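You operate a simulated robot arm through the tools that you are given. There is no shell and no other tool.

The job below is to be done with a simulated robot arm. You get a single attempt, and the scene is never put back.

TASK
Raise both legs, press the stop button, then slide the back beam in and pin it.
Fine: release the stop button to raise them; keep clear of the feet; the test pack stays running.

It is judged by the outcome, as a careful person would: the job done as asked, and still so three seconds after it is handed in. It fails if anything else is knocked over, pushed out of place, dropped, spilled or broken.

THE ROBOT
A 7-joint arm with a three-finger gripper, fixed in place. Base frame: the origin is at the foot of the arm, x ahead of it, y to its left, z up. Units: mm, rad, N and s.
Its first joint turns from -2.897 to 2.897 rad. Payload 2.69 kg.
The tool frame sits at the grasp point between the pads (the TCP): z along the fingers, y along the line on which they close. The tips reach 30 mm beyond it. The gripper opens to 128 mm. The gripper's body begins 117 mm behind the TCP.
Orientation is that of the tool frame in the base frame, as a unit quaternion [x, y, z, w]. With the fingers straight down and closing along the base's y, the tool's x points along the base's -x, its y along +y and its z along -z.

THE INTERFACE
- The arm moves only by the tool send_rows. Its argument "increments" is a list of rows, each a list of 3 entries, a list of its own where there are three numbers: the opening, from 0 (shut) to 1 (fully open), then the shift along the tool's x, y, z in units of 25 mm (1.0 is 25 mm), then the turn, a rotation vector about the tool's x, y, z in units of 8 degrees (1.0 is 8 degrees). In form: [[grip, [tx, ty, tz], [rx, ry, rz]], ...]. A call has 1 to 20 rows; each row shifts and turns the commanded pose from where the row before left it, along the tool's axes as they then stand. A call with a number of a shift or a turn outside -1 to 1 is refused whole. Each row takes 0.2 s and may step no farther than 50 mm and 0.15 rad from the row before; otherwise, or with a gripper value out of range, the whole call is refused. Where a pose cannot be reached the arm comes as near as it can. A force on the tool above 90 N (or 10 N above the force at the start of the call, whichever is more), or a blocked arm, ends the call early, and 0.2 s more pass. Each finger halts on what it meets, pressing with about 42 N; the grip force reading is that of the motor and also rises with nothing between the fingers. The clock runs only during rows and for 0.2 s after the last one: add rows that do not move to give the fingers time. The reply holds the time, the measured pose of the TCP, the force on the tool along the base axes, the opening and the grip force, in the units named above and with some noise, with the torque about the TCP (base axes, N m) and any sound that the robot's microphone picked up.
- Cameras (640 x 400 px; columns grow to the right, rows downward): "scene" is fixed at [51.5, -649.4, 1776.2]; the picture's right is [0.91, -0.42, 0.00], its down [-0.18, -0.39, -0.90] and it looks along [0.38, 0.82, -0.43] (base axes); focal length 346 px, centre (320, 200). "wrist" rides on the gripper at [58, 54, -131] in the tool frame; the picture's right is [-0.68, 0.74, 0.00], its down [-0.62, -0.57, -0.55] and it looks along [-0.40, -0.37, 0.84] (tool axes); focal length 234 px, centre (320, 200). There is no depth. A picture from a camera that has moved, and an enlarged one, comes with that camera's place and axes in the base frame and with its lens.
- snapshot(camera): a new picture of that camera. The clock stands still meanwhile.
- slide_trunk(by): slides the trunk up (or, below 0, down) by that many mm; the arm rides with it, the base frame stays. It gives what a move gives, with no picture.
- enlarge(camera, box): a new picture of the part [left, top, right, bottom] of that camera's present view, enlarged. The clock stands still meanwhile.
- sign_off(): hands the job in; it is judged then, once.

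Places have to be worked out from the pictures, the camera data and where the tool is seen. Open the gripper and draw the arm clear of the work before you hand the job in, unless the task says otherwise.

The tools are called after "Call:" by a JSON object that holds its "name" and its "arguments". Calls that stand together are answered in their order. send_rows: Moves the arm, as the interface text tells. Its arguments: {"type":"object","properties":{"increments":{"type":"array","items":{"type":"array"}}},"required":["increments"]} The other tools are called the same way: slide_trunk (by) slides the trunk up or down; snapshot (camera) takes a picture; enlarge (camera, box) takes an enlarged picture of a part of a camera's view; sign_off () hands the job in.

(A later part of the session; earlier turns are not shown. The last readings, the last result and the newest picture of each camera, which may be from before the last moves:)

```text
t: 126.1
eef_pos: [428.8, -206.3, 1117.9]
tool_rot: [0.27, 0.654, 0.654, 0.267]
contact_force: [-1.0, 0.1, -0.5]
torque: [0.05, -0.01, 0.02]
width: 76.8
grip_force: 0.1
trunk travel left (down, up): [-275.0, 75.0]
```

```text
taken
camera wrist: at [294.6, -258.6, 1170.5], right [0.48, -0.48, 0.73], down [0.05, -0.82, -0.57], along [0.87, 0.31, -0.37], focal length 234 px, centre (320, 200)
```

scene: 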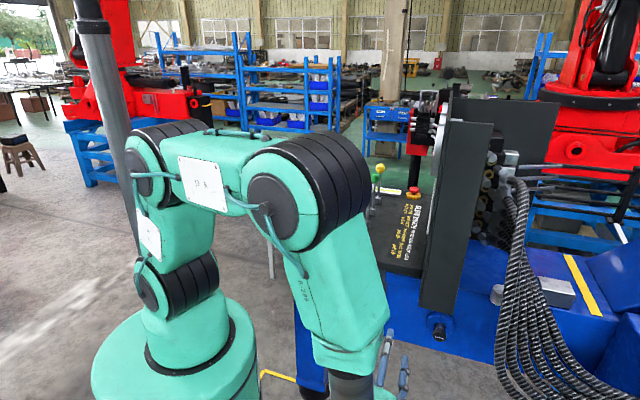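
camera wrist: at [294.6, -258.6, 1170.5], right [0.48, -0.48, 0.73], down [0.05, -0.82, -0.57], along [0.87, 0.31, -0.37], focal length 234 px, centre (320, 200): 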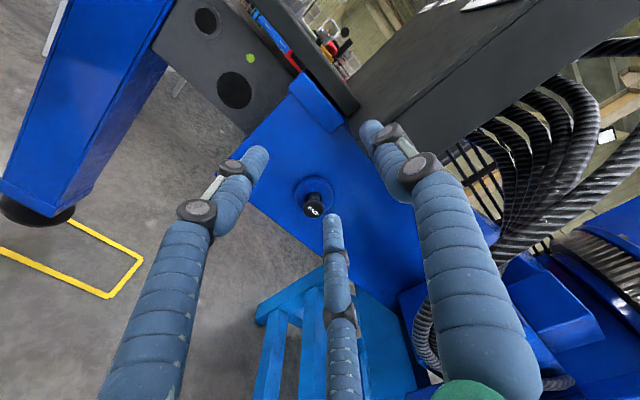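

There are two holes in the beam and a green mark between them. I enlarge that area and the pin.

Call:
{"name": "enlarge", "arguments": {"camera": "wrist", "box": [150, 0, 310, 120]}}

Call:
{"name": "enlarge", "arguments": {"camera": "wrist", "box": [270, 150, 370, 240]}}

Call:
{"name": "enlarge", "arguments": {"camera": "wrist", "box": [0, 120, 200, 320]}}

```text
3.33 times, centred on (230, 60) of wrist
camera zoom: at [294.6, -258.6, 1170.5], right [0.48, -0.48, 0.73], down [0.05, -0.82, -0.57], along [0.87, 0.31, -0.37], focal length 781 px, centre (620, 667)
```

zoom: 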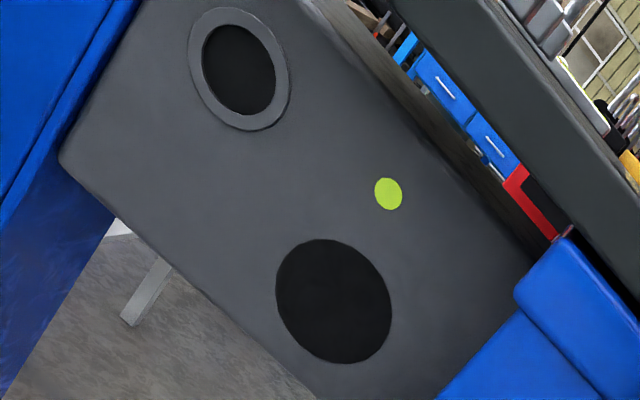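

```text
4.44 times, centred on (320, 195) of wrist
camera zoom: at [294.6, -258.6, 1170.5], right [0.48, -0.48, 0.73], down [0.05, -0.82, -0.57], along [0.87, 0.31, -0.37], focal length 1041 px, centre (320, 222)
```

zoom: 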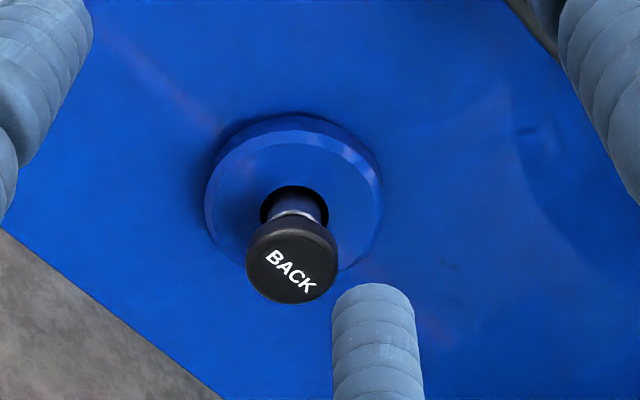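

```text
2.00 times, centred on (100, 220) of wrist
camera zoom: at [294.6, -258.6, 1170.5], right [0.48, -0.48, 0.73], down [0.05, -0.82, -0.57], along [0.87, 0.31, -0.37], focal length 468 px, centre (760, 160)
```

zoom: 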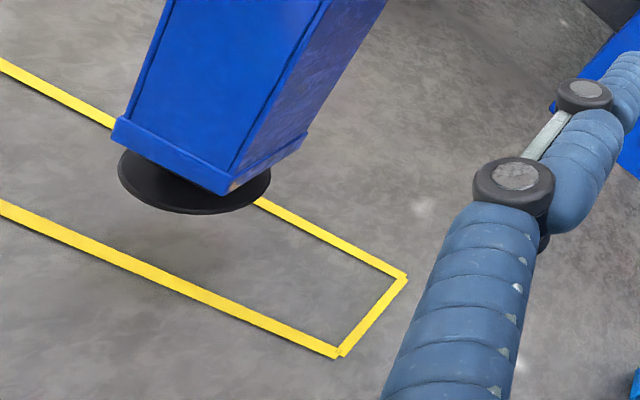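

Measured from two views, the large beam hole (f≈318, z≈976) is at the pin's height (z≈978), while the bushed hole sits higher. When the beam is in by about 258 mm, the leg meets the frame and the hole meets the pin at f≈577. I line the gripper up with the pin axis and approach.

Call:
{"name": "send_rows", "arguments": {"increments": [[0.6, [-0.853, -0.94, 0], [0, 0, 0]], [0.6, [-0.853, -0.94, 0], [0, 0, 0]], [0.6, [-0.853, -0.94, 0], [0, 0, 0]], [0.6, [-0.853, -0.94, 0], [0, 0, 0]], [0.6, [-0.853, -0.94, 0], [0, 0, 0]], [0.6, [-0.853, -0.94, 0], [0, 0, 0]], [0.6, [0, 0, 0.9], [0, 0, 0]], [0.6, [0, 0, 0.9], [0, 0, 0]], [0.6, [0, 0, 0.9], [0, 0, 0]], [0.6, [0, 0, 0.9], [0, 0, 0]], [0.6, [0, 0, 0], [0, 0, 0]]]}}

Call:
{"name": "snapshot", "arguments": {"camera": "scene"}}

Call:
{"name": "snapshot", "arguments": {"camera": "wrist"}}

```text
t: 128.5
eef_pos: [580.5, -227.8, 978.8]
tool_rot: [0.269, 0.655, 0.654, 0.267]
contact_force: [-0.1, -0.5, 1.1]
torque: [-0.03, -0.02, -0.03]
width: 76.9
grip_force: 0.0
trunk travel left (down, up): [-275.0, 75.0]
```

```text
taken
```

scene: 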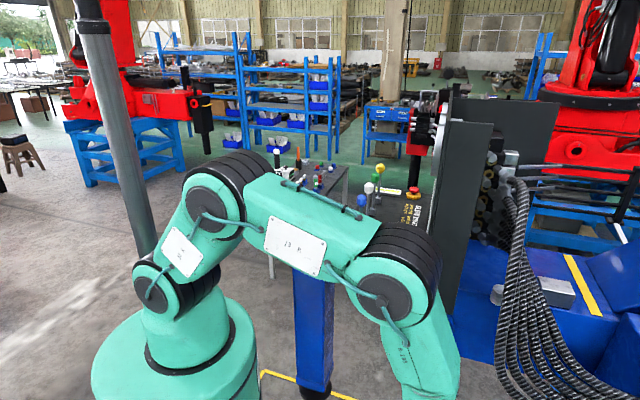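

```text
taken
camera wrist: at [447.4, -281.0, 1031.9], right [0.48, -0.48, 0.73], down [0.05, -0.82, -0.57], along [0.87, 0.31, -0.37], focal length 234 px, centre (320, 200)
```

wrist: 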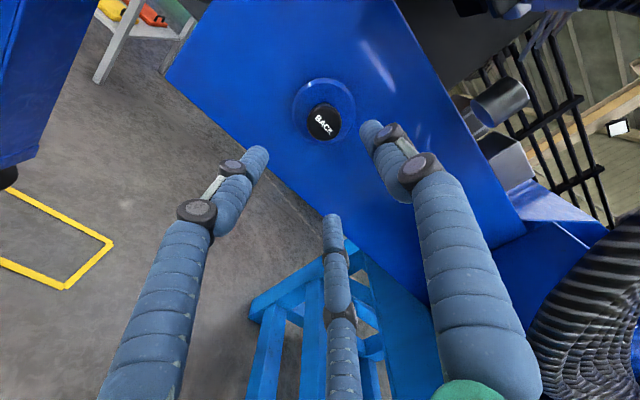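

The gripper is on the pin axis: knob face at about f=570, u=388, z=988, with the flange at u≈461. I correct the height by 9 mm and advance toward the knob.

Call:
{"name": "send_rows", "arguments": {"increments": [[0.6, [0.025, 0.18, 0.8], [0, 0, 0]], [0.6, [0.025, 0.18, 0.8], [0, 0, 0]], [0.6, [0, 0, 0.8], [0, 0, 0]], [0.6, [0, 0, 0.8], [0, 0, 0]], [0.6, [0, 0, 0.8], [0, 0, 0]], [0.6, [0, 0, 0], [0, 0, 0]]]}}

Call:
{"name": "snapshot", "arguments": {"camera": "wrist"}}

Call:
{"name": "snapshot", "arguments": {"camera": "scene"}}

```text
t: 129.9
eef_pos: [651.4, -156.0, 985.6]
tool_rot: [0.269, 0.654, 0.654, 0.267]
contact_force: [0.9, -0.3, -0.1]
torque: [-0.01, 0.04, -0.02]
width: 76.8
grip_force: 0.0
trunk travel left (down, up): [-275.0, 75.0]
```

```text
taken
camera wrist: at [518.1, -209.5, 1040.5], right [0.48, -0.48, 0.73], down [0.05, -0.82, -0.57], along [0.87, 0.31, -0.37], focal length 234 px, centre (320, 200)
```

wrist: 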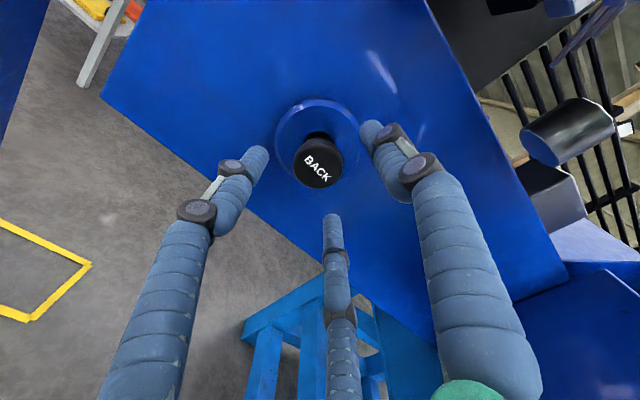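

```text
taken
```

scene: 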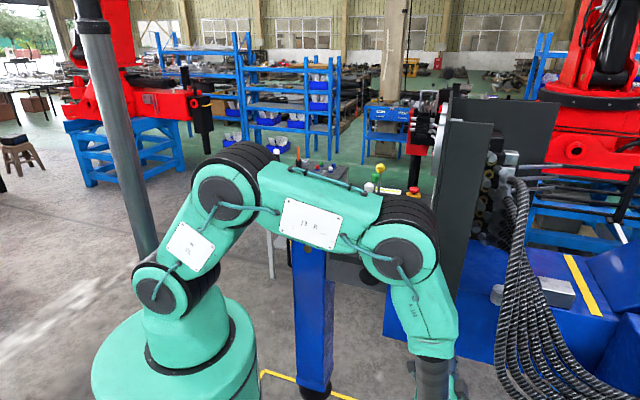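

The knob is centred within a few millimetres. I advance the last 45 mm so the pads surround it, then close.

Call:
{"name": "send_rows", "arguments": {"increments": [[0.6, [0.05, 0.02, 0.6], [0, 0, 0]], [0.6, [0.05, 0.02, 0.6], [0, 0, 0]], [0.6, [0, 0, 0.6], [0, 0, 0]], [0.6, [0, 0, 0], [0, 0, 0]]]}}

Call:
{"name": "snapshot", "arguments": {"camera": "wrist"}}

```text
t: 130.9
eef_pos: [680.4, -124.2, 986.4]
tool_rot: [0.27, 0.654, 0.654, 0.266]
contact_force: [-0.4, 0.8, -0.8]
torque: [-0.01, 0.01, 0.0]
width: 77.0
grip_force: 0.0
trunk travel left (down, up): [-275.0, 75.0]
```

```text
taken
camera wrist: at [547.5, -176.3, 1041.2], right [0.48, -0.48, 0.73], down [0.05, -0.82, -0.57], along [0.87, 0.31, -0.37], focal length 234 px, centre (320, 200)
```

wrist: 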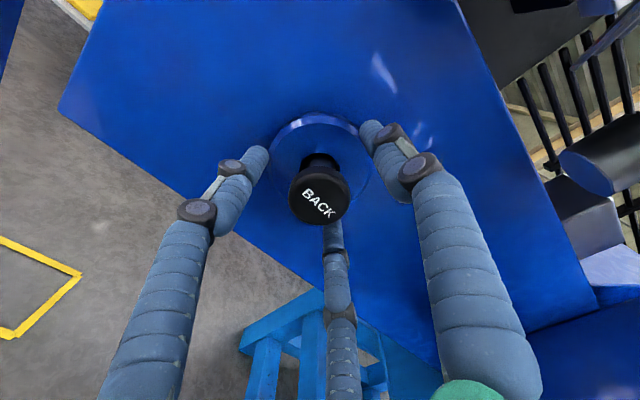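

The knob face is level with the TCP and the pads surround its rim. I close on it.

Call:
{"name": "send_rows", "arguments": {"increments": [[0.4, [0, 0, 0], [0, 0, 0]], [0.25, [0, 0, 0], [0, 0, 0]], [0.1, [0, 0, 0], [0, 0, 0]], [0.1, [0, 0, 0], [0, 0, 0]], [0.1, [0, 0, 0], [0, 0, 0]]]}}

Call:
{"name": "snapshot", "arguments": {"camera": "wrist"}}

```text
t: 132.1
eef_pos: [682.0, -124.9, 986.8]
tool_rot: [0.27, 0.654, 0.654, 0.267]
contact_force: [11.5, -11.3, -14.2]
torque: [-0.12, -0.01, -0.06]
width: 38.7
grip_force: 19.2
trunk travel left (down, up): [-275.0, 75.0]
```

```text
taken
camera wrist: at [548.4, -177.3, 1040.5], right [0.49, -0.48, 0.73], down [0.05, -0.82, -0.57], along [0.87, 0.31, -0.37], focal length 234 px, centre (320, 200)
```

wrist: 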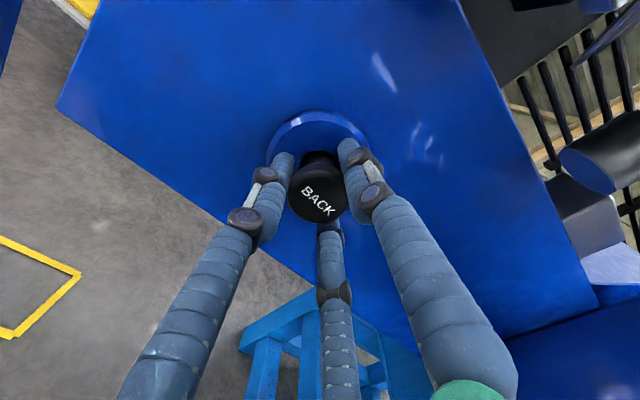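

The knob is gripped at 39 mm. I pull it straight out in small steps.

Call:
{"name": "send_rows", "arguments": {"increments": [[0.1, [0, 0, 0], [0, 0, 0]], [0.1, [0, 0, -0.2], [0, 0, 0]], [0.1, [0, 0, -0.2], [0, 0, 0]], [0.1, [0, 0, -0.2], [0, 0, 0]], [0.1, [0, 0, 0], [0, 0, 0]]]}}

Call:
{"name": "snapshot", "arguments": {"camera": "wrist"}}

```text
t: 133.3
eef_pos: [670.8, -135.2, 988.0]
tool_rot: [0.271, 0.654, 0.654, 0.266]
contact_force: [17.3, -14.6, -20.5]
torque: [-0.12, 0.04, 0.06]
width: 38.6
grip_force: 19.8
trunk travel left (down, up): [-275.0, 75.0]
```

```text
taken
camera wrist: at [537.6, -188.1, 1040.5], right [0.49, -0.48, 0.73], down [0.05, -0.82, -0.57], along [0.87, 0.31, -0.38], focal length 234 px, centre (320, 200)
```

wrist: 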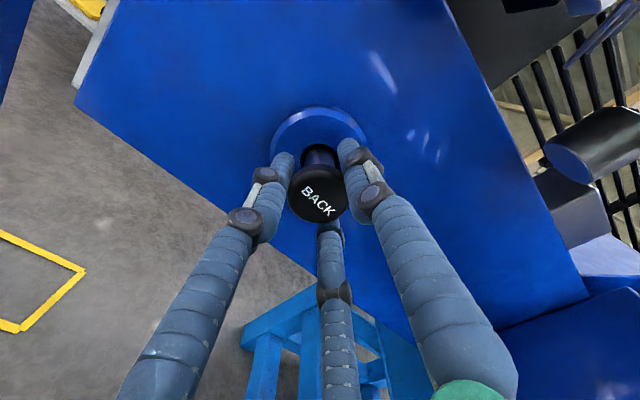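

The pin is sliding out with little resistance. I continue in small steps, watching for its end stop so that I don't pull it right out.

Call:
{"name": "send_rows", "arguments": {"increments": [[0.1, [0, 0, -0.2], [0, 0, 0]], [0.1, [0, 0, -0.2], [0, 0, 0]], [0.1, [0, 0, -0.2], [0, 0, 0]], [0.1, [0, 0, 0], [0, 0, 0]]]}}

Call:
{"name": "enlarge", "arguments": {"camera": "wrist", "box": [240, 80, 400, 230]}}

```text
t: 134.3
eef_pos: [659.0, -145.8, 987.1]
tool_rot: [0.27, 0.654, 0.654, 0.266]
contact_force: [10.9, -9.0, -13.0]
torque: [0.04, -0.02, 0.08]
width: 38.6
grip_force: 19.6
trunk travel left (down, up): [-275.0, 75.0]
```

```text
2.67 times, centred on (320, 155) of wrist
camera zoom: at [526.8, -199.0, 1040.4], right [0.49, -0.48, 0.73], down [0.05, -0.82, -0.57], along [0.87, 0.31, -0.37], focal length 624 px, centre (320, 320)
```

zoom: 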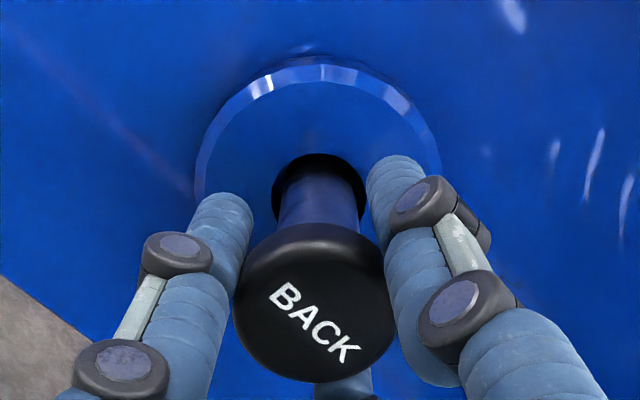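

The pin is out by 31 mm and more shaft shows. I keep drawing slowly and watch for a stop.

Call:
{"name": "send_rows", "arguments": {"increments": [[0.1, [0, 0, -0.2], [0, 0, 0]], [0.1, [0, 0, -0.2], [0, 0, 0]], [0.1, [0, 0, 0], [0, 0, 0]]]}}

Call:
{"name": "enlarge", "arguments": {"camera": "wrist", "box": [240, 80, 400, 230]}}

```text
t: 135.1
eef_pos: [653.8, -154.0, 986.2]
tool_rot: [0.27, 0.654, 0.654, 0.266]
contact_force: [14.2, -13.1, -15.8]
torque: [-0.14, 0.03, 0.02]
width: 38.9
grip_force: 20.1
trunk travel left (down, up): [-275.0, 75.0]
```

```text
2.67 times, centred on (320, 155) of wrist
camera zoom: at [520.0, -205.6, 1040.5], right [0.48, -0.48, 0.73], down [0.05, -0.82, -0.57], along [0.87, 0.31, -0.37], focal length 624 px, centre (320, 320)
```

zoom: 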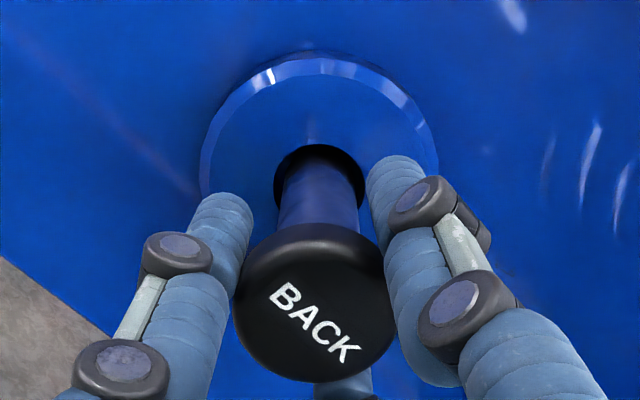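

Still free at 40 mm out. I continue another 10 mm.

Call:
{"name": "send_rows", "arguments": {"increments": [[0.1, [0, 0, -0.2], [0, 0, 0]], [0.1, [0, 0, -0.2], [0, 0, 0]], [0.1, [0, 0, 0], [0, 0, 0]]]}}

Call:
{"name": "enlarge", "arguments": {"camera": "wrist", "box": [240, 80, 400, 230]}}

```text
t: 135.9
eef_pos: [646.6, -160.2, 986.7]
tool_rot: [0.271, 0.654, 0.654, 0.266]
contact_force: [29.2, -9.1, -17.2]
torque: [-0.05, -0.03, 0.02]
width: 39.2
grip_force: 19.9
trunk travel left (down, up): [-275.0, 75.0]
```

```text
2.67 times, centred on (320, 155) of wrist
camera zoom: at [513.3, -212.3, 1040.8], right [0.49, -0.48, 0.73], down [0.05, -0.82, -0.57], along [0.87, 0.31, -0.38], focal length 624 px, centre (320, 320)
```

zoom: 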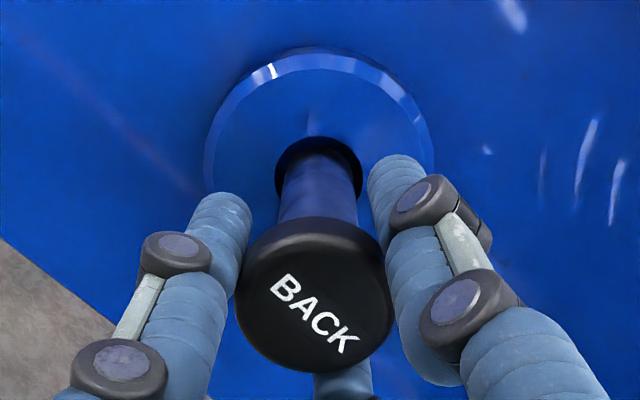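

There is now about 14 N of resistance and a slight slip, so the pin is at its outer stop, about 45 mm drawn. I open the fingers and see whether it stays out.

Call:
{"name": "send_rows", "arguments": {"increments": [[0.2, [0, 0, 0], [0, 0, 0]], [0.4, [0, 0, 0], [0, 0, 0]], [0.6, [0, 0, 0], [0, 0, 0]], [0.6, [0, 0, 0], [0, 0, 0]], [0.6, [0, 0, 0], [0, 0, 0]]]}}

Call:
{"name": "snapshot", "arguments": {"camera": "wrist"}}

```text
t: 137.1
eef_pos: [643.8, -158.7, 988.3]
tool_rot: [0.268, 0.654, 0.655, 0.267]
contact_force: [-1.0, -0.2, -0.3]
torque: [0.03, 0.0, -0.02]
width: 76.5
grip_force: 0.0
trunk travel left (down, up): [-275.0, 75.0]
```

```text
taken
camera wrist: at [511.1, -211.4, 1041.8], right [0.48, -0.48, 0.73], down [0.05, -0.82, -0.57], along [0.87, 0.31, -0.37], focal length 234 px, centre (320, 200)
```

wrist: 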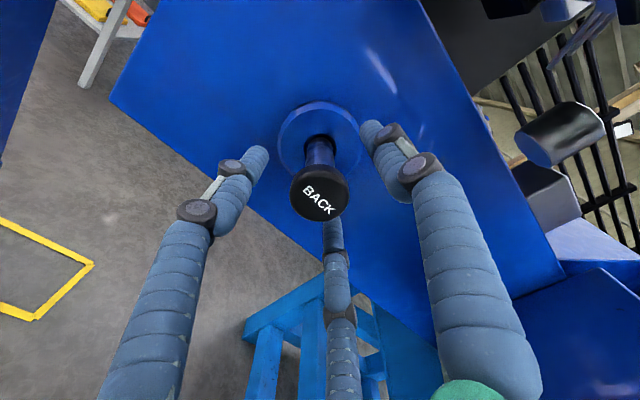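

The pin stays drawn out. I retreat along the same path, back and then up, and turn the tool down again.

Call:
{"name": "send_rows", "arguments": {"increments": [[0.6, [0, 0, -0.93], [0, 0, 0]], [0.6, [0, 0, -0.93], [0, 0, 0]], [0.6, [0, 0, -0.93], [0, 0, 0]], [0.6, [0, 0, -0.93], [0, 0, 0]], [0.6, [0, 0, -0.93], [0, 0, 0]], [0.6, [0, 0, -0.93], [0, 0, 0]], [0.6, [0, 0, -0.93], [0, 0, 0]], [0.6, [0, 0, -0.93], [0, 0, 0]], [0.6, [0.853, 0.94, 0], [0, 0, 0]], [0.6, [0.853, 0.94, 0], [0, 0, 0]], [0.6, [0.853, 0.94, 0], [0, 0, 0]], [0.6, [0.853, 0.94, 0], [0, 0, 0]], [0.6, [0.853, 0.94, 0], [0, 0, 0]], [0.6, [0.853, 0.94, 0], [0, 0, 0]], [0.6, [0, 0, 0], [0, 0, 0]]]}}

Call:
{"name": "send_rows", "arguments": {"increments": [[0.4, [0, 0.98, 0], [0, 0, 0]], [0.2, [0, 0.98, 0], [0, 0, 0]], [0, [0, 0.98, 0], [0, 0, 0]], [0, [0, 0.98, 0], [0, 0, 0]], [0, [0, 0.98, 0], [0, 0, 0]], [0, [0, 0.98, 0], [0, 0, 0]], [0, [0, 0.98, 0], [0, 0, 0]], [0, [0, 0.98, 0], [0, 0, 0]], [0, [0, 0.98, 0], [0, 0, 0]], [0, [0, 0.98, 0], [0, 0, 0]], [0, [0, 0.98, 0], [0, 0, 0]], [0, [0, 0.9, 0], [0, 0, 0]], [0, [0, 0, 0], [0, 0, 0]]]}}

Call:
{"name": "send_rows", "arguments": {"increments": [[0, [0, 0, 0], [0.9375, 0, 0]], [0, [0, 0, 0], [0.9375, 0, 0]], [0, [0, 0, 0], [0.9375, 0, 0]], [0, [0, 0, 0], [0.9375, 0, 0]], [0, [0, 0, 0], [0.9375, 0, 0]], [0, [0, 0, 0], [0.9375, 0, 0]], [0, [0, 0, 0], [0.9375, 0, 0]], [0, [0, 0, 0], [0.9375, 0, 0]], [0, [0, 0, 0], [0.9375, 0, 0]], [0, [0, 0, 0], [0.9375, 0, 0]], [0, [0, 0, 0], [0.9375, 0, 0]], [0, [0, 0, 0], [0.9375, 0, 0]], [0, [0, 0, 0], [0, 0, 0]]]}}

Call:
{"name": "snapshot", "arguments": {"camera": "scene"}}

```text
t: 140.3
eef_pos: [422.7, -199.1, 1128.2]
tool_rot: [0.27, 0.655, 0.654, 0.267]
contact_force: [-0.8, 0.2, 0.9]
torque: [-0.03, -0.03, -0.03]
width: 76.5
grip_force: 0.0
trunk travel left (down, up): [-275.0, 75.0]
```

```text
t: 143.1
eef_pos: [424.2, -203.9, 1423.6]
tool_rot: [0.27, 0.655, 0.653, 0.267]
contact_force: [0.8, -0.2, 0.1]
torque: [0.0, 0.0, 0.02]
width: 2.0
grip_force: 31.2
trunk travel left (down, up): [-275.0, 75.0]
```

```text
t: 145.9
eef_pos: [425.4, -202.6, 1422.3]
tool_rot: [0.379, 0.926, -0.001, -0.002]
contact_force: [0.2, -0.2, 0.6]
torque: [-0.06, 0.0, 0.03]
width: 2.1
grip_force: 31.4
trunk travel left (down, up): [-275.0, 75.0]
```

```text
taken
```

scene: 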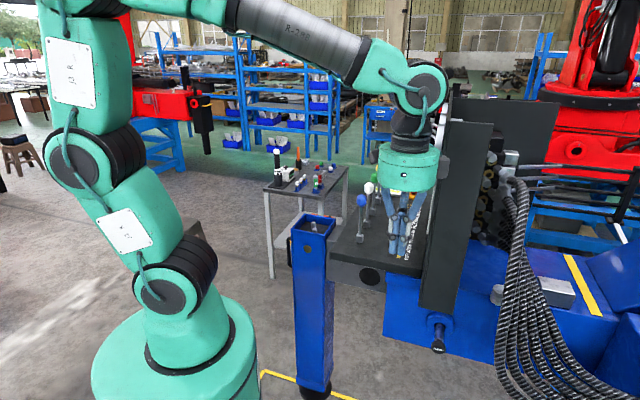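

The pin is visibly drawn and stays out. I return to the leg's outer side at height and point the tool along the beam again.

Call:
{"name": "send_rows", "arguments": {"increments": [[0, [0.933, 0.879, 0], [0, 0, 0]], [0, [0.933, 0.879, 0], [0, 0, 0]], [0, [0.933, 0.879, 0], [0, 0, 0]], [0, [0.933, 0.879, 0], [0, 0, 0]], [0, [0.933, 0.879, 0], [0, 0, 0]], [0, [0.933, 0.879, 0], [0, 0, 0]], [0, [0.933, 0.879, 0], [0, 0, 0]], [0, [0.933, 0.879, 0], [0, 0, 0]], [0, [0.933, 0.879, 0], [0, 0, 0]], [0, [0.933, 0.879, 0], [0, 0, 0]], [0, [0.933, 0.879, 0], [0, 0, 0]], [0, [0.933, 0.879, 0], [0, 0, 0]], [0, [0.933, 0.879, 0], [0, 0, 0]], [0, [0.933, 0.879, 0], [0, 0, 0]], [0, [0.933, 0.879, 0], [0, 0, 0]], [0, [0.933, 0.879, 0], [0, 0, 0]], [0, [0.933, 0.879, 0], [0, 0, 0]], [0, [0.933, 0.879, 0], [0, 0, 0]], [0, [0.933, 0.879, 0], [0, 0, 0]], [0, [0.933, 0.879, 0], [0, 0, 0]]]}}

Call:
{"name": "send_rows", "arguments": {"increments": [[0, [0.933, 0.879, 0], [0, 0, 0]], [0, [0.933, 0.879, 0], [0, 0, 0]], [0, [0.933, 0.879, 0], [0, 0, 0]], [0, [0.933, 0.879, 0], [0, 0, 0]], [0, [0, 0, 0], [0, -0.9375, 0]], [0, [0, 0, 0], [0, -0.9375, 0]], [0, [0, 0, 0], [0, -0.9375, 0]], [0, [0, 0, 0], [0, -0.9375, 0]], [0, [0, 0, 0], [0, -0.9375, 0]], [0, [0, 0, 0], [0, -0.9375, 0]], [0, [0, 0, 0], [0, -0.9375, 0]], [0, [0, 0, 0], [0, -0.9375, 0]], [0, [0, 0, 0], [0, -0.9375, 0]], [0, [0, 0, 0], [0, -0.9375, 0]], [0, [0, 0, 0], [0, -0.9375, 0]], [0, [0, 0, 0], [0, -0.9375, 0]], [0, [0, 0, 0], [0, 0, 0]]]}}

Call:
{"name": "snapshot", "arguments": {"camera": "scene"}}

```text
t: 150.1
eef_pos: [403.3, 439.3, 1421.1]
tool_rot: [0.38, 0.925, 0.001, -0.002]
contact_force: [-0.2, 0.3, -0.3]
torque: [0.02, -0.01, -0.02]
width: 2.2
grip_force: 31.5
trunk travel left (down, up): [-275.0, 75.0]
```

```text
t: 153.7
eef_pos: [397.9, 566.4, 1421.6]
tool_rot: [0.268, 0.656, -0.268, 0.653]
contact_force: [0.0, 0.9, -0.9]
torque: [0.0, -0.04, -0.03]
width: 2.1
grip_force: 31.5
trunk travel left (down, up): [-275.0, 75.0]
```

```text
taken
```

scene: 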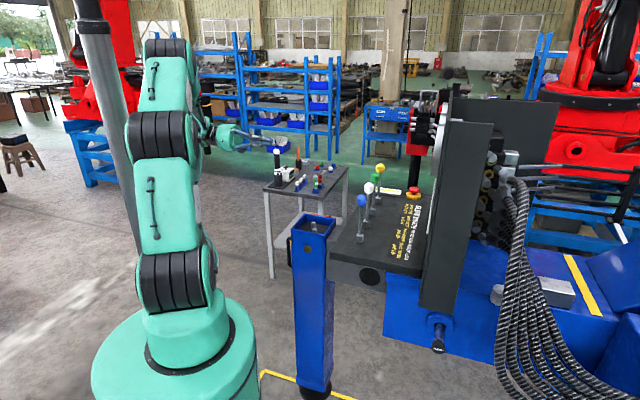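

In position outside the leg. I lower to z≈1060 again and move up to just short of contact.

Call:
{"name": "send_rows", "arguments": {"increments": [[0, [0.963, 0, 0], [0, 0, 0]], [0, [0.963, 0, 0], [0, 0, 0]], [0, [0.963, 0, 0], [0, 0, 0]], [0, [0.963, 0, 0], [0, 0, 0]], [0, [0.963, 0, 0], [0, 0, 0]], [0, [0.963, 0, 0], [0, 0, 0]], [0, [0.963, 0, 0], [0, 0, 0]], [0, [0.963, 0, 0], [0, 0, 0]], [0, [0.963, 0, 0], [0, 0, 0]], [0, [0.963, 0, 0], [0, 0, 0]], [0, [0.963, 0, 0], [0, 0, 0]], [0, [0.963, 0, 0], [0, 0, 0]], [0, [0.963, 0, 0], [0, 0, 0]], [0, [0.963, 0, 0], [0, 0, 0]], [0, [0.963, 0, 0], [0, 0, 0]], [0, [0, 0, 0.9], [0, 0, 0]], [0, [0, 0, 0.9], [0, 0, 0]], [0, [0, 0, 0.9], [0, 0, 0]], [0, [0, 0, 0], [0, 0, 0]]]}}

Call:
{"name": "enlarge", "arguments": {"camera": "scene", "box": [200, 180, 360, 290]}}

```text
t: 157.7
eef_pos: [444.3, 517.8, 1061.6]
tool_rot: [0.268, 0.655, -0.268, 0.653]
contact_force: [0.4, -0.3, 0.9]
torque: [0.0, -0.01, -0.01]
width: 2.1
grip_force: 31.2
trunk travel left (down, up): [-275.0, 75.0]
```

```text
3.64 times, centred on (280, 235) of scene
camera zoom: at [51.5, -649.4, 1776.2], right [0.91, -0.42, 0.0], down [-0.18, -0.39, -0.9], along [0.38, 0.82, -0.43], focal length 1259 px, centre (466, 73)
```

zoom: 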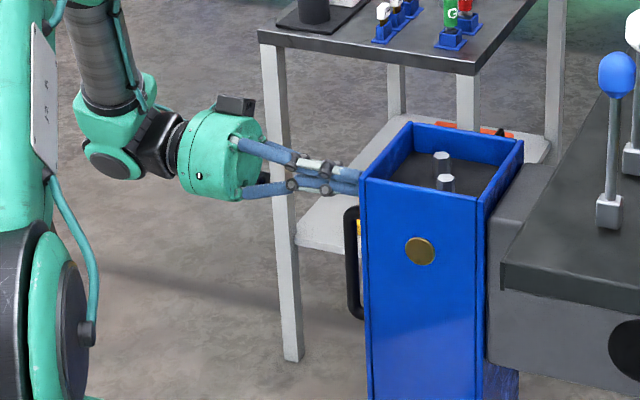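

About 20 mm short of the face. I push slowly and watch the force and whether the leg moves.

Call:
{"name": "send_rows", "arguments": {"increments": [[0, [0, 0, 0.3], [0, 0, 0]], [0, [0, 0, 0.3], [0, 0, 0]], [0, [0, 0, 0.2], [0, 0, 0]], [0, [0, 0, 0.2], [0, 0, 0]], [0, [0, 0, 0.2], [0, 0, 0]], [0, [0, 0, 0.2], [0, 0, 0]], [0, [0, 0, 0], [0, 0, 0]]]}}

Call:
{"name": "enlarge", "arguments": {"camera": "scene", "box": [200, 180, 360, 290]}}

```text
t: 159.3
eef_pos: [469.9, 493.6, 1060.6]
tool_rot: [0.269, 0.655, -0.269, 0.653]
contact_force: [-0.1, -0.3, 0.7]
torque: [0.02, -0.02, 0.02]
width: 2.3
grip_force: 31.5
trunk travel left (down, up): [-275.0, 75.0]
```

```text
3.64 times, centred on (280, 235) of scene
camera zoom: at [51.5, -649.4, 1776.2], right [0.91, -0.42, 0.0], down [-0.18, -0.39, -0.9], along [0.38, 0.82, -0.43], focal length 1259 px, centre (466, 73)
```

zoom: 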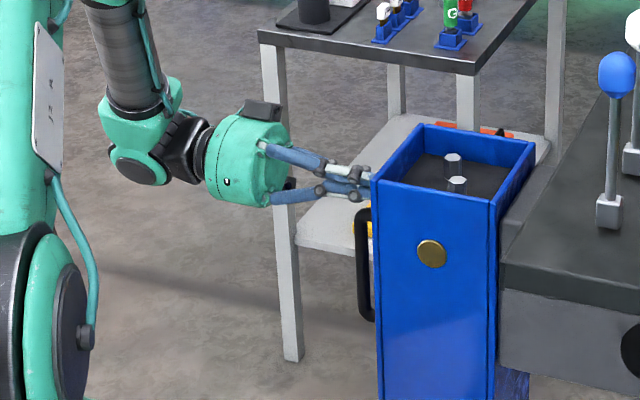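

The leg and beam are now sliding freely. I push on at a moderate pace for most of the travel.

Call:
{"name": "send_rows", "arguments": {"increments": [[0, [0, 0, 0.4], [0, 0, 0]], [0, [0, 0, 0.4], [0, 0, 0]], [0, [0, 0, 0.4], [0, 0, 0]], [0, [0, 0, 0.4], [0, 0, 0]], [0, [0, 0, 0.4], [0, 0, 0]], [0, [0, 0, 0.4], [0, 0, 0]], [0, [0, 0, 0.4], [0, 0, 0]], [0, [0, 0, 0.4], [0, 0, 0]], [0, [0, 0, 0.4], [0, 0, 0]], [0, [0, 0, 0.4], [0, 0, 0]], [0, [0, 0, 0], [0, 0, 0]]]}}

Call:
{"name": "snapshot", "arguments": {"camera": "scene"}}

Call:
{"name": "snapshot", "arguments": {"camera": "wrist"}}

```text
t: 161.7
eef_pos: [539.9, 424.0, 1060.5]
tool_rot: [0.267, 0.656, -0.268, 0.653]
contact_force: [-0.4, -0.3, 0.1]
torque: [-0.01, 0.01, -0.03]
width: 2.1
grip_force: 30.7
trunk travel left (down, up): [-275.0, 75.0]
```

```text
taken
```

scene: 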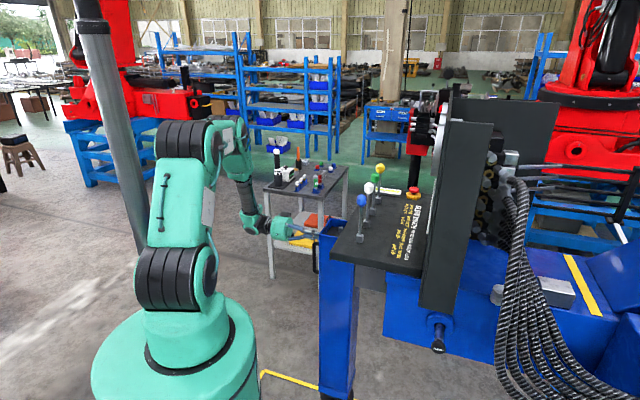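

```text
taken
camera wrist: at [484.9, 553.9, 1001.7], right [0.52, 0.52, 0.67], down [-0.79, -0.02, 0.62], along [0.34, -0.85, 0.4], focal length 234 px, centre (320, 200)
```

wrist: 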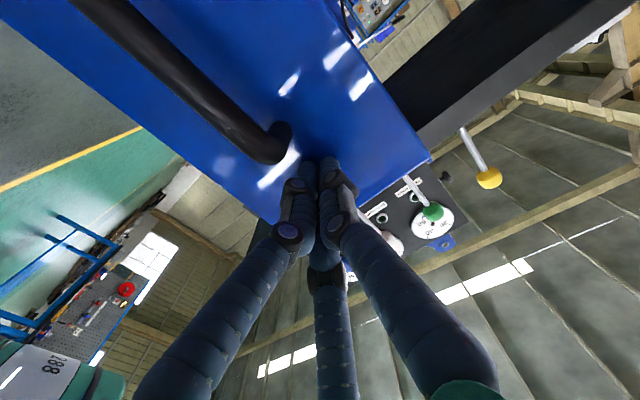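

The leg passes cleanly under the console edge. I continue another 100 mm.

Call:
{"name": "send_rows", "arguments": {"increments": [[0, [0, 0, 0.4], [0, 0, 0]], [0, [0, 0, 0.4], [0, 0, 0]], [0, [0, 0, 0.4], [0, 0, 0]], [0, [0, 0, 0.4], [0, 0, 0]], [0, [0, 0, 0.4], [0, 0, 0]], [0, [0, 0, 0.4], [0, 0, 0]], [0, [0, 0, 0.4], [0, 0, 0]], [0, [0, 0, 0.4], [0, 0, 0]], [0, [0, 0, 0.4], [0, 0, 0]], [0, [0, 0, 0.4], [0, 0, 0]], [0, [0, 0, 0], [0, 0, 0]]]}}

Call:
{"name": "snapshot", "arguments": {"camera": "scene"}}

Call:
{"name": "snapshot", "arguments": {"camera": "wrist"}}

```text
t: 164.1
eef_pos: [612.5, 354.1, 1060.9]
tool_rot: [0.269, 0.656, -0.269, 0.652]
contact_force: [0.1, 0.1, 0.0]
torque: [0.04, 0.0, -0.02]
width: 2.0
grip_force: 31.4
trunk travel left (down, up): [-275.0, 75.0]
```

```text
taken
```

scene: 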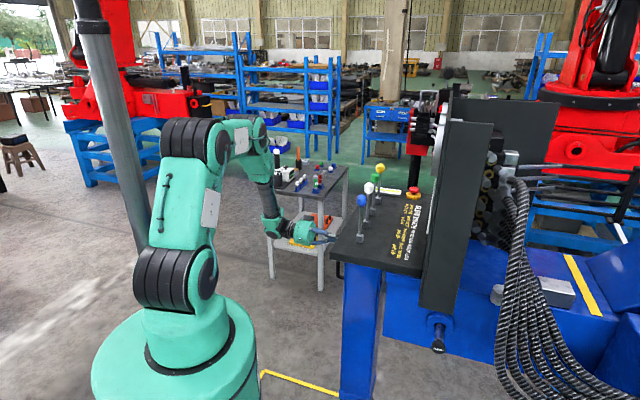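

```text
taken
camera wrist: at [556.7, 483.8, 1002.1], right [0.52, 0.52, 0.68], down [-0.79, -0.02, 0.62], along [0.34, -0.85, 0.4], focal length 234 px, centre (320, 200)
```

wrist: 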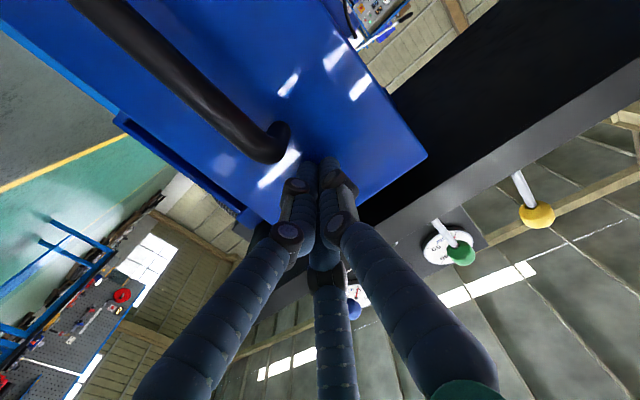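

About 214 mm of travel so far, with about 45 mm expected to remain. I go slowly now.

Call:
{"name": "send_rows", "arguments": {"increments": [[0, [0, 0, 0.2], [0, 0, 0]], [0, [0, 0, 0.2], [0, 0, 0]], [0, [0, 0, 0.2], [0, 0, 0]], [0, [0, 0, 0.2], [0, 0, 0]], [0, [0, 0, 0.2], [0, 0, 0]], [0, [0, 0, 0.2], [0, 0, 0]], [0, [0, 0, 0], [0, 0, 0]]]}}

Call:
{"name": "enlarge", "arguments": {"camera": "scene", "box": [320, 220, 470, 380]}}

Call:
{"name": "snapshot", "arguments": {"camera": "wrist"}}

```text
t: 165.7
eef_pos: [632.4, 333.8, 1060.3]
tool_rot: [0.268, 0.655, -0.268, 0.653]
contact_force: [0.0, -0.2, 0.7]
torque: [0.01, 0.02, -0.03]
width: 1.8
grip_force: 31.3
trunk travel left (down, up): [-275.0, 75.0]
```

```text
2.50 times, centred on (395, 300) of scene
camera zoom: at [51.5, -649.4, 1776.2], right [0.91, -0.42, 0.0], down [-0.18, -0.39, -0.9], along [0.38, 0.82, -0.43], focal length 866 px, centre (132, -50)
```

zoom: 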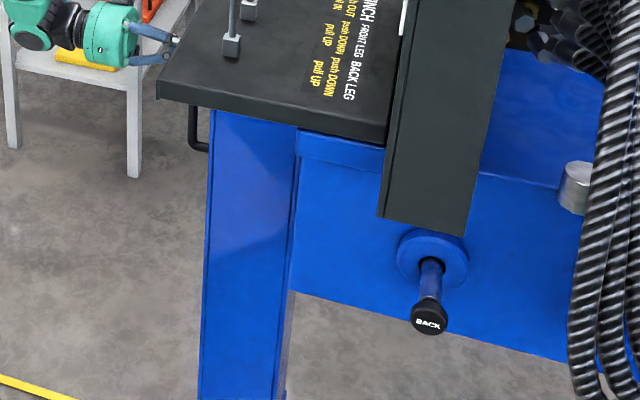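

```text
taken
camera wrist: at [577.6, 463.1, 1002.2], right [0.52, 0.52, 0.68], down [-0.79, -0.02, 0.62], along [0.34, -0.85, 0.4], focal length 234 px, centre (320, 200)
```

wrist: 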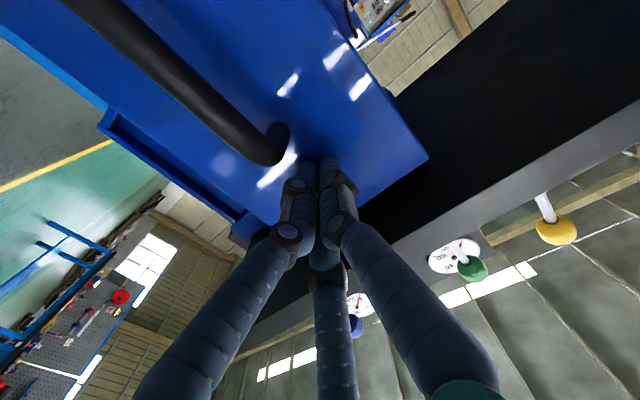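

Travel is 242 mm. I continue in 5 mm steps until it meets the stop.

Call:
{"name": "send_rows", "arguments": {"increments": [[0, [0, 0, 0.2], [0, 0, 0]], [0, [0, 0, 0.2], [0, 0, 0]], [0, [0, 0, 0], [0, 0, 0]]]}}

Call:
{"name": "enlarge", "arguments": {"camera": "scene", "box": [320, 220, 470, 380]}}

```text
t: 166.5
eef_pos: [640.4, 327.2, 1059.4]
tool_rot: [0.268, 0.656, -0.269, 0.652]
contact_force: [0.4, -0.5, 0.9]
torque: [0.01, 0.02, -0.03]
width: 2.2
grip_force: 30.7
trunk travel left (down, up): [-275.0, 75.0]
```

```text
2.50 times, centred on (395, 300) of scene
camera zoom: at [51.5, -649.4, 1776.2], right [0.91, -0.42, 0.0], down [-0.18, -0.39, -0.9], along [0.38, 0.82, -0.43], focal length 866 px, centre (132, -50)
```

zoom: 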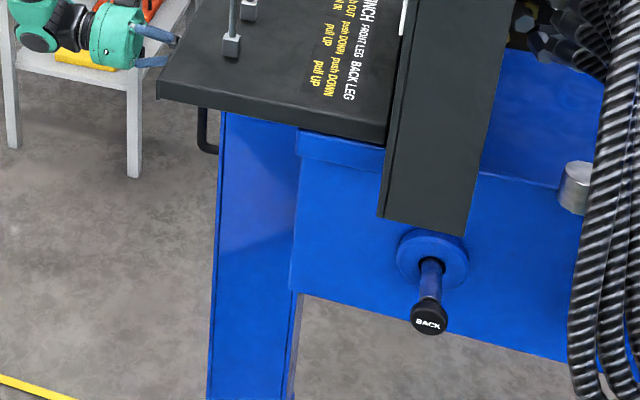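

Travel is 253 mm with no stop felt yet. I advance in 2.5 mm steps, watching for the force to rise.

Call:
{"name": "send_rows", "arguments": {"increments": [[0, [0, 0, 0.1], [0, 0, 0]], [0, [0, 0, 0.1], [0, 0, 0]], [0, [0, 0, 0], [0, 0, 0]]]}}

Call:
{"name": "snapshot", "arguments": {"camera": "wrist"}}

```text
t: 167.3
eef_pos: [644.3, 321.7, 1058.7]
tool_rot: [0.268, 0.656, -0.268, 0.653]
contact_force: [-0.3, 0.1, 0.1]
torque: [0.0, -0.02, 0.01]
width: 2.2
grip_force: 31.0
trunk travel left (down, up): [-275.0, 75.0]
```

```text
taken
camera wrist: at [588.1, 452.5, 1001.1], right [0.52, 0.52, 0.68], down [-0.79, -0.02, 0.62], along [0.34, -0.85, 0.4], focal length 234 px, centre (320, 200)
```

wrist: 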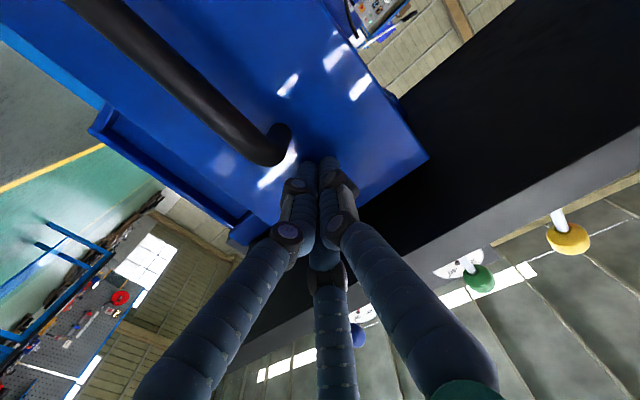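

Still sliding freely at about 259 mm. I keep creeping until the stop shows in the force.

Call:
{"name": "send_rows", "arguments": {"increments": [[0, [0, 0, 0.1], [0, 0, 0]], [0, [0, 0, 0.1], [0, 0, 0]], [0, [0, 0, 0], [0, 0, 0]]]}}

Call:
{"name": "enlarge", "arguments": {"camera": "scene", "box": [320, 220, 470, 380]}}

```text
t: 168.1
eef_pos: [646.3, 322.4, 1059.3]
tool_rot: [0.268, 0.655, -0.269, 0.653]
contact_force: [-31.6, 21.1, -5.7]
torque: [0.24, -0.2, -0.54]
width: 2.1
grip_force: 31.6
trunk travel left (down, up): [-275.0, 75.0]
```

```text
2.50 times, centred on (395, 300) of scene
camera zoom: at [51.5, -649.4, 1776.2], right [0.91, -0.42, 0.0], down [-0.18, -0.39, -0.9], along [0.38, 0.82, -0.43], focal length 866 px, centre (132, -50)
```

zoom: 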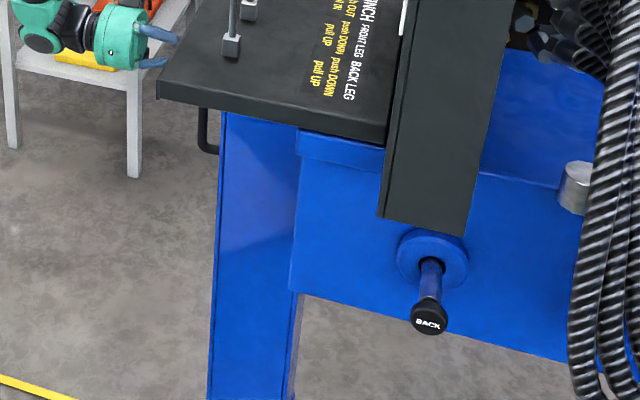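

The stop is reached: 37 N against the tool, and total travel is about 260 mm as expected. I press a touch more to seat it, then back away.

Call:
{"name": "send_rows", "arguments": {"increments": [[0, [0, 0, 0.08], [0, 0, 0]], [0, [0, 0, 0], [0, 0, 0]]]}}

Call:
{"name": "send_rows", "arguments": {"increments": [[0, [0, 0, -0.2], [0, 0, 0]], [0, [0, 0, -0.9], [0, 0, 0]], [0, [0, 0, -0.9], [0, 0, 0]], [0, [0, 0, -0.9], [0, 0, 0]], [0, [0, 0, -0.9], [0, 0, 0]], [0, [0, 0, -0.9], [0, 0, 0]], [0, [0, 0, -0.9], [0, 0, 0]], [0, [0, 0, -0.9], [0, 0, 0]], [0, [0, 0, -0.9], [0, 0, 0]], [0, [0, 0, -0.9], [0, 0, 0]], [0, [0, 0, -0.9], [0, 0, 0]], [0, [0, 0, -0.9], [0, 0, 0]], [0, [0, 0, -0.9], [0, 0, 0]], [0, [0, 0, -0.9], [0, 0, 0]], [0, [0, 0, -0.9], [0, 0, 0]], [0, [0, 0, 0], [0, 0, 0]]]}}

Call:
{"name": "snapshot", "arguments": {"camera": "scene"}}

Call:
{"name": "snapshot", "arguments": {"camera": "wrist"}}

```text
t: 168.7
eef_pos: [646.0, 321.3, 1060.2]
tool_rot: [0.267, 0.655, -0.268, 0.654]
contact_force: [-60.7, 43.5, -9.4]
torque: [0.45, 0.19, -0.7]
width: 5.8
grip_force: 31.6
trunk travel left (down, up): [-275.0, 75.0]
```

```text
t: 172.1
eef_pos: [419.4, 543.0, 1060.9]
tool_rot: [0.268, 0.655, -0.268, 0.654]
contact_force: [0.3, 0.7, 0.0]
torque: [0.0, -0.03, -0.01]
width: 2.3
grip_force: 31.2
trunk travel left (down, up): [-275.0, 75.0]
```

```text
taken
```

scene: 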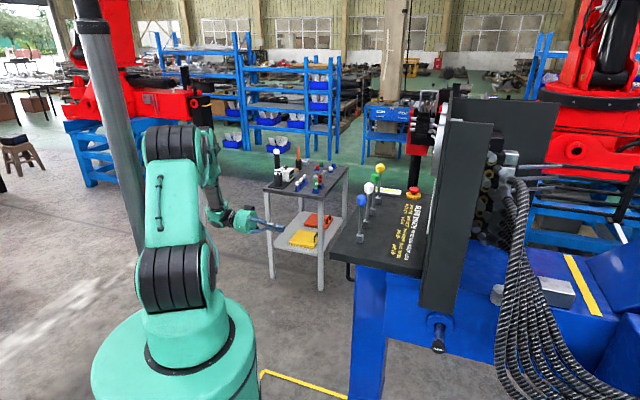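

```text
taken
camera wrist: at [364.1, 673.1, 1002.7], right [0.52, 0.52, 0.68], down [-0.79, -0.02, 0.62], along [0.34, -0.85, 0.4], focal length 234 px, centre (320, 200)
```

wrist: 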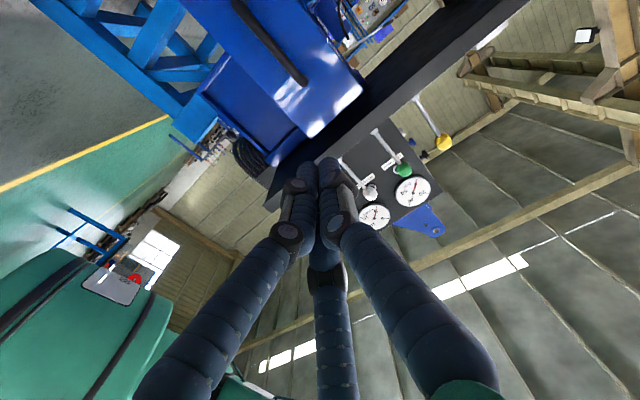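

The beam is fully in and stays there. I rise, turn the tool down, and travel back to the pin.

Call:
{"name": "send_rows", "arguments": {"increments": [[0, [-0.986, 0, 0], [0, 0, 0]], [0, [-0.986, 0, 0], [0, 0, 0]], [0, [-0.986, 0, 0], [0, 0, 0]], [0, [-0.986, 0, 0], [0, 0, 0]], [0, [-0.986, 0, 0], [0, 0, 0]], [0, [-0.986, 0, 0], [0, 0, 0]], [0, [-0.986, 0, 0], [0, 0, 0]], [0, [-0.986, 0, 0], [0, 0, 0]], [0, [-0.986, 0, 0], [0, 0, 0]], [0, [-0.986, 0, 0], [0, 0, 0]], [0, [-0.986, 0, 0], [0, 0, 0]], [0, [-0.986, 0, 0], [0, 0, 0]], [0, [-0.986, 0, 0], [0, 0, 0]], [0, [-0.986, 0, 0], [0, 0, 0]], [0, [0, 0, 0], [0, 0, 0]]]}}

Call:
{"name": "send_rows", "arguments": {"increments": [[0, [0, 0, 0], [0, 0.9375, 0]], [0, [0, 0, 0], [0, 0.9375, 0]], [0, [0, 0, 0], [0, 0.9375, 0]], [0, [0, 0, 0], [0, 0.9375, 0]], [0, [0, 0, 0], [0, 0.9375, 0]], [0, [0, 0, 0], [0, 0.9375, 0]], [0, [0, 0, 0], [0, 0.9375, 0]], [0, [0, 0, 0], [0, 0.9375, 0]], [0, [0, 0, 0], [0, 0.9375, 0]], [0, [0, 0, 0], [0, 0.9375, 0]], [0, [0, 0, 0], [0, 0.9375, 0]], [0, [0, 0, 0], [0, 0.9375, 0]], [0, [0, 0, 0], [0, 0, 0]]]}}

Call:
{"name": "send_rows", "arguments": {"increments": [[0, [-0.967, -0.951, 0], [0, 0, 0]], [0, [-0.967, -0.951, 0], [0, 0, 0]], [0, [-0.967, -0.951, 0], [0, 0, 0]], [0, [-0.967, -0.951, 0], [0, 0, 0]], [0, [-0.967, -0.951, 0], [0, 0, 0]], [0, [-0.967, -0.951, 0], [0, 0, 0]], [0, [-0.967, -0.951, 0], [0, 0, 0]], [0, [-0.967, -0.951, 0], [0, 0, 0]], [0, [-0.967, -0.951, 0], [0, 0, 0]], [0, [-0.967, -0.951, 0], [0, 0, 0]], [0, [-0.967, -0.951, 0], [0, 0, 0]], [0, [-0.967, -0.951, 0], [0, 0, 0]], [0, [-0.967, -0.951, 0], [0, 0, 0]], [0, [-0.967, -0.951, 0], [0, 0, 0]], [0, [-0.967, -0.951, 0], [0, 0, 0]], [0, [-0.967, -0.951, 0], [0, 0, 0]], [0, [-0.967, -0.951, 0], [0, 0, 0]], [0, [-0.967, -0.951, 0], [0, 0, 0]], [0, [-0.967, -0.951, 0], [0, 0, 0]], [0, [-0.967, -0.951, 0], [0, 0, 0]]]}}

```text
t: 175.3
eef_pos: [421.4, 541.6, 1403.9]
tool_rot: [0.268, 0.655, -0.268, 0.653]
contact_force: [-0.4, 0.2, -0.7]
torque: [0.0, 0.02, 0.07]
width: 2.5
grip_force: 31.4
trunk travel left (down, up): [-275.0, 75.0]
```

```text
t: 178.1
eef_pos: [423.6, 542.7, 1405.8]
tool_rot: [0.38, 0.925, 0.0, -0.003]
contact_force: [0.2, 0.4, -0.5]
torque: [0.03, 0.05, 0.03]
width: 2.0
grip_force: 31.9
trunk travel left (down, up): [-275.0, 75.0]
```

```text
t: 182.3
eef_pos: [432.6, -137.1, 1405.8]
tool_rot: [0.38, 0.925, -0.001, -0.002]
contact_force: [-0.1, 0.2, 0.1]
torque: [0.03, -0.01, -0.01]
width: 2.0
grip_force: 31.7
trunk travel left (down, up): [-275.0, 75.0]
```

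Arriving on the pin side. I finish the move and turn the tool horizontal toward the pin face.

Call:
{"name": "send_rows", "arguments": {"increments": [[0, [-0.967, -0.951, 0], [0, 0, 0]], [0, [-0.967, -0.951, 0], [0, 0, 0]], [0, [0, 0, 0], [-0.9375, 0, 0]], [0, [0, 0, 0], [-0.9375, 0, 0]], [0, [0, 0, 0], [-0.9375, 0, 0]], [0, [0, 0, 0], [-0.9375, 0, 0]], [0, [0, 0, 0], [-0.9375, 0, 0]], [0, [0, 0, 0], [-0.9375, 0, 0]], [0, [0, 0, 0], [-0.9375, 0, 0]], [0, [0, 0, 0], [-0.9375, 0, 0]], [0, [0, 0, 0], [-0.9375, 0, 0]], [0, [0, 0, 0], [-0.9375, 0, 0]], [0, [0, 0, 0], [-0.9375, 0, 0]], [0, [0, 0, 0], [-0.9375, 0, 0]], [0, [0, 0, 0], [0, 0, 0]]]}}

Call:
{"name": "send_rows", "arguments": {"increments": [[0, [0, -0.95, 0], [0, 0, 0]], [0, [0, -0.95, 0], [0, 0, 0]], [0, [0, -0.95, 0], [0, 0, 0]], [0, [0, -0.95, 0], [0, 0, 0]], [0, [0, -0.95, 0], [0, 0, 0]], [0, [0, -0.95, 0], [0, 0, 0]], [0, [0, -0.95, 0], [0, 0, 0]], [0, [0, -0.95, 0], [0, 0, 0]], [0, [0, -0.95, 0], [0, 0, 0]], [0, [0, -0.95, 0], [0, 0, 0]], [0, [0, -0.95, 0], [0, 0, 0]], [0, [0, -0.95, 0], [0, 0, 0]], [0, [0, 0, 0], [0, 0, 0]]]}}

Call:
{"name": "snapshot", "arguments": {"camera": "wrist"}}

Call:
{"name": "snapshot", "arguments": {"camera": "scene"}}

```text
t: 185.5
eef_pos: [433.1, -204.7, 1403.3]
tool_rot: [0.27, 0.653, 0.655, 0.267]
contact_force: [-0.4, 0.3, -0.6]
torque: [-0.02, 0.01, 0.07]
width: 1.8
grip_force: 31.3
trunk travel left (down, up): [-275.0, 75.0]
```

```text
t: 188.3
eef_pos: [432.3, -204.5, 1118.1]
tool_rot: [0.269, 0.654, 0.655, 0.266]
contact_force: [0.5, -0.2, -0.2]
torque: [0.01, 0.0, 0.0]
width: 2.2
grip_force: 31.4
trunk travel left (down, up): [-275.0, 75.0]
```

```text
taken
camera wrist: at [299.4, -257.2, 1172.4], right [0.48, -0.48, 0.73], down [0.05, -0.82, -0.57], along [0.87, 0.31, -0.37], focal length 234 px, centre (320, 200)
```

wrist: 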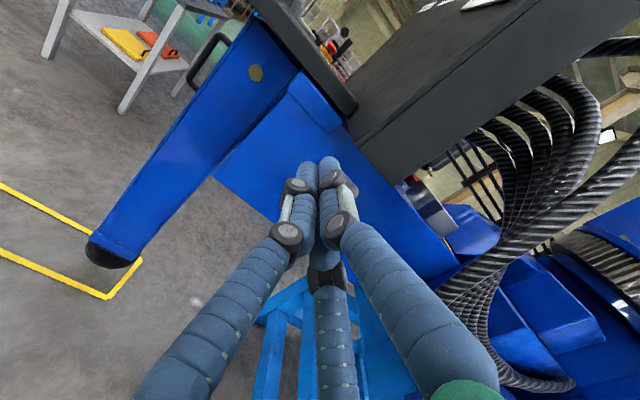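

```text
taken
```

scene: 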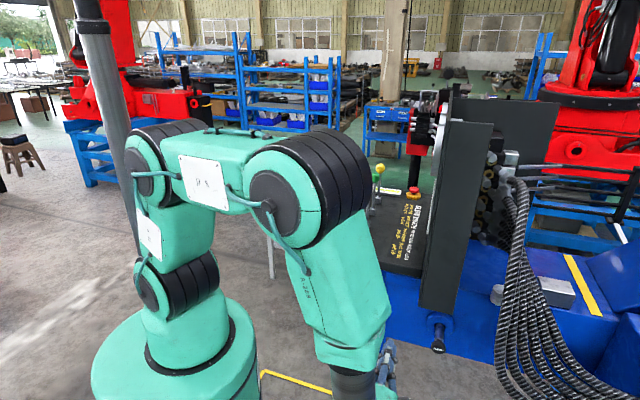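

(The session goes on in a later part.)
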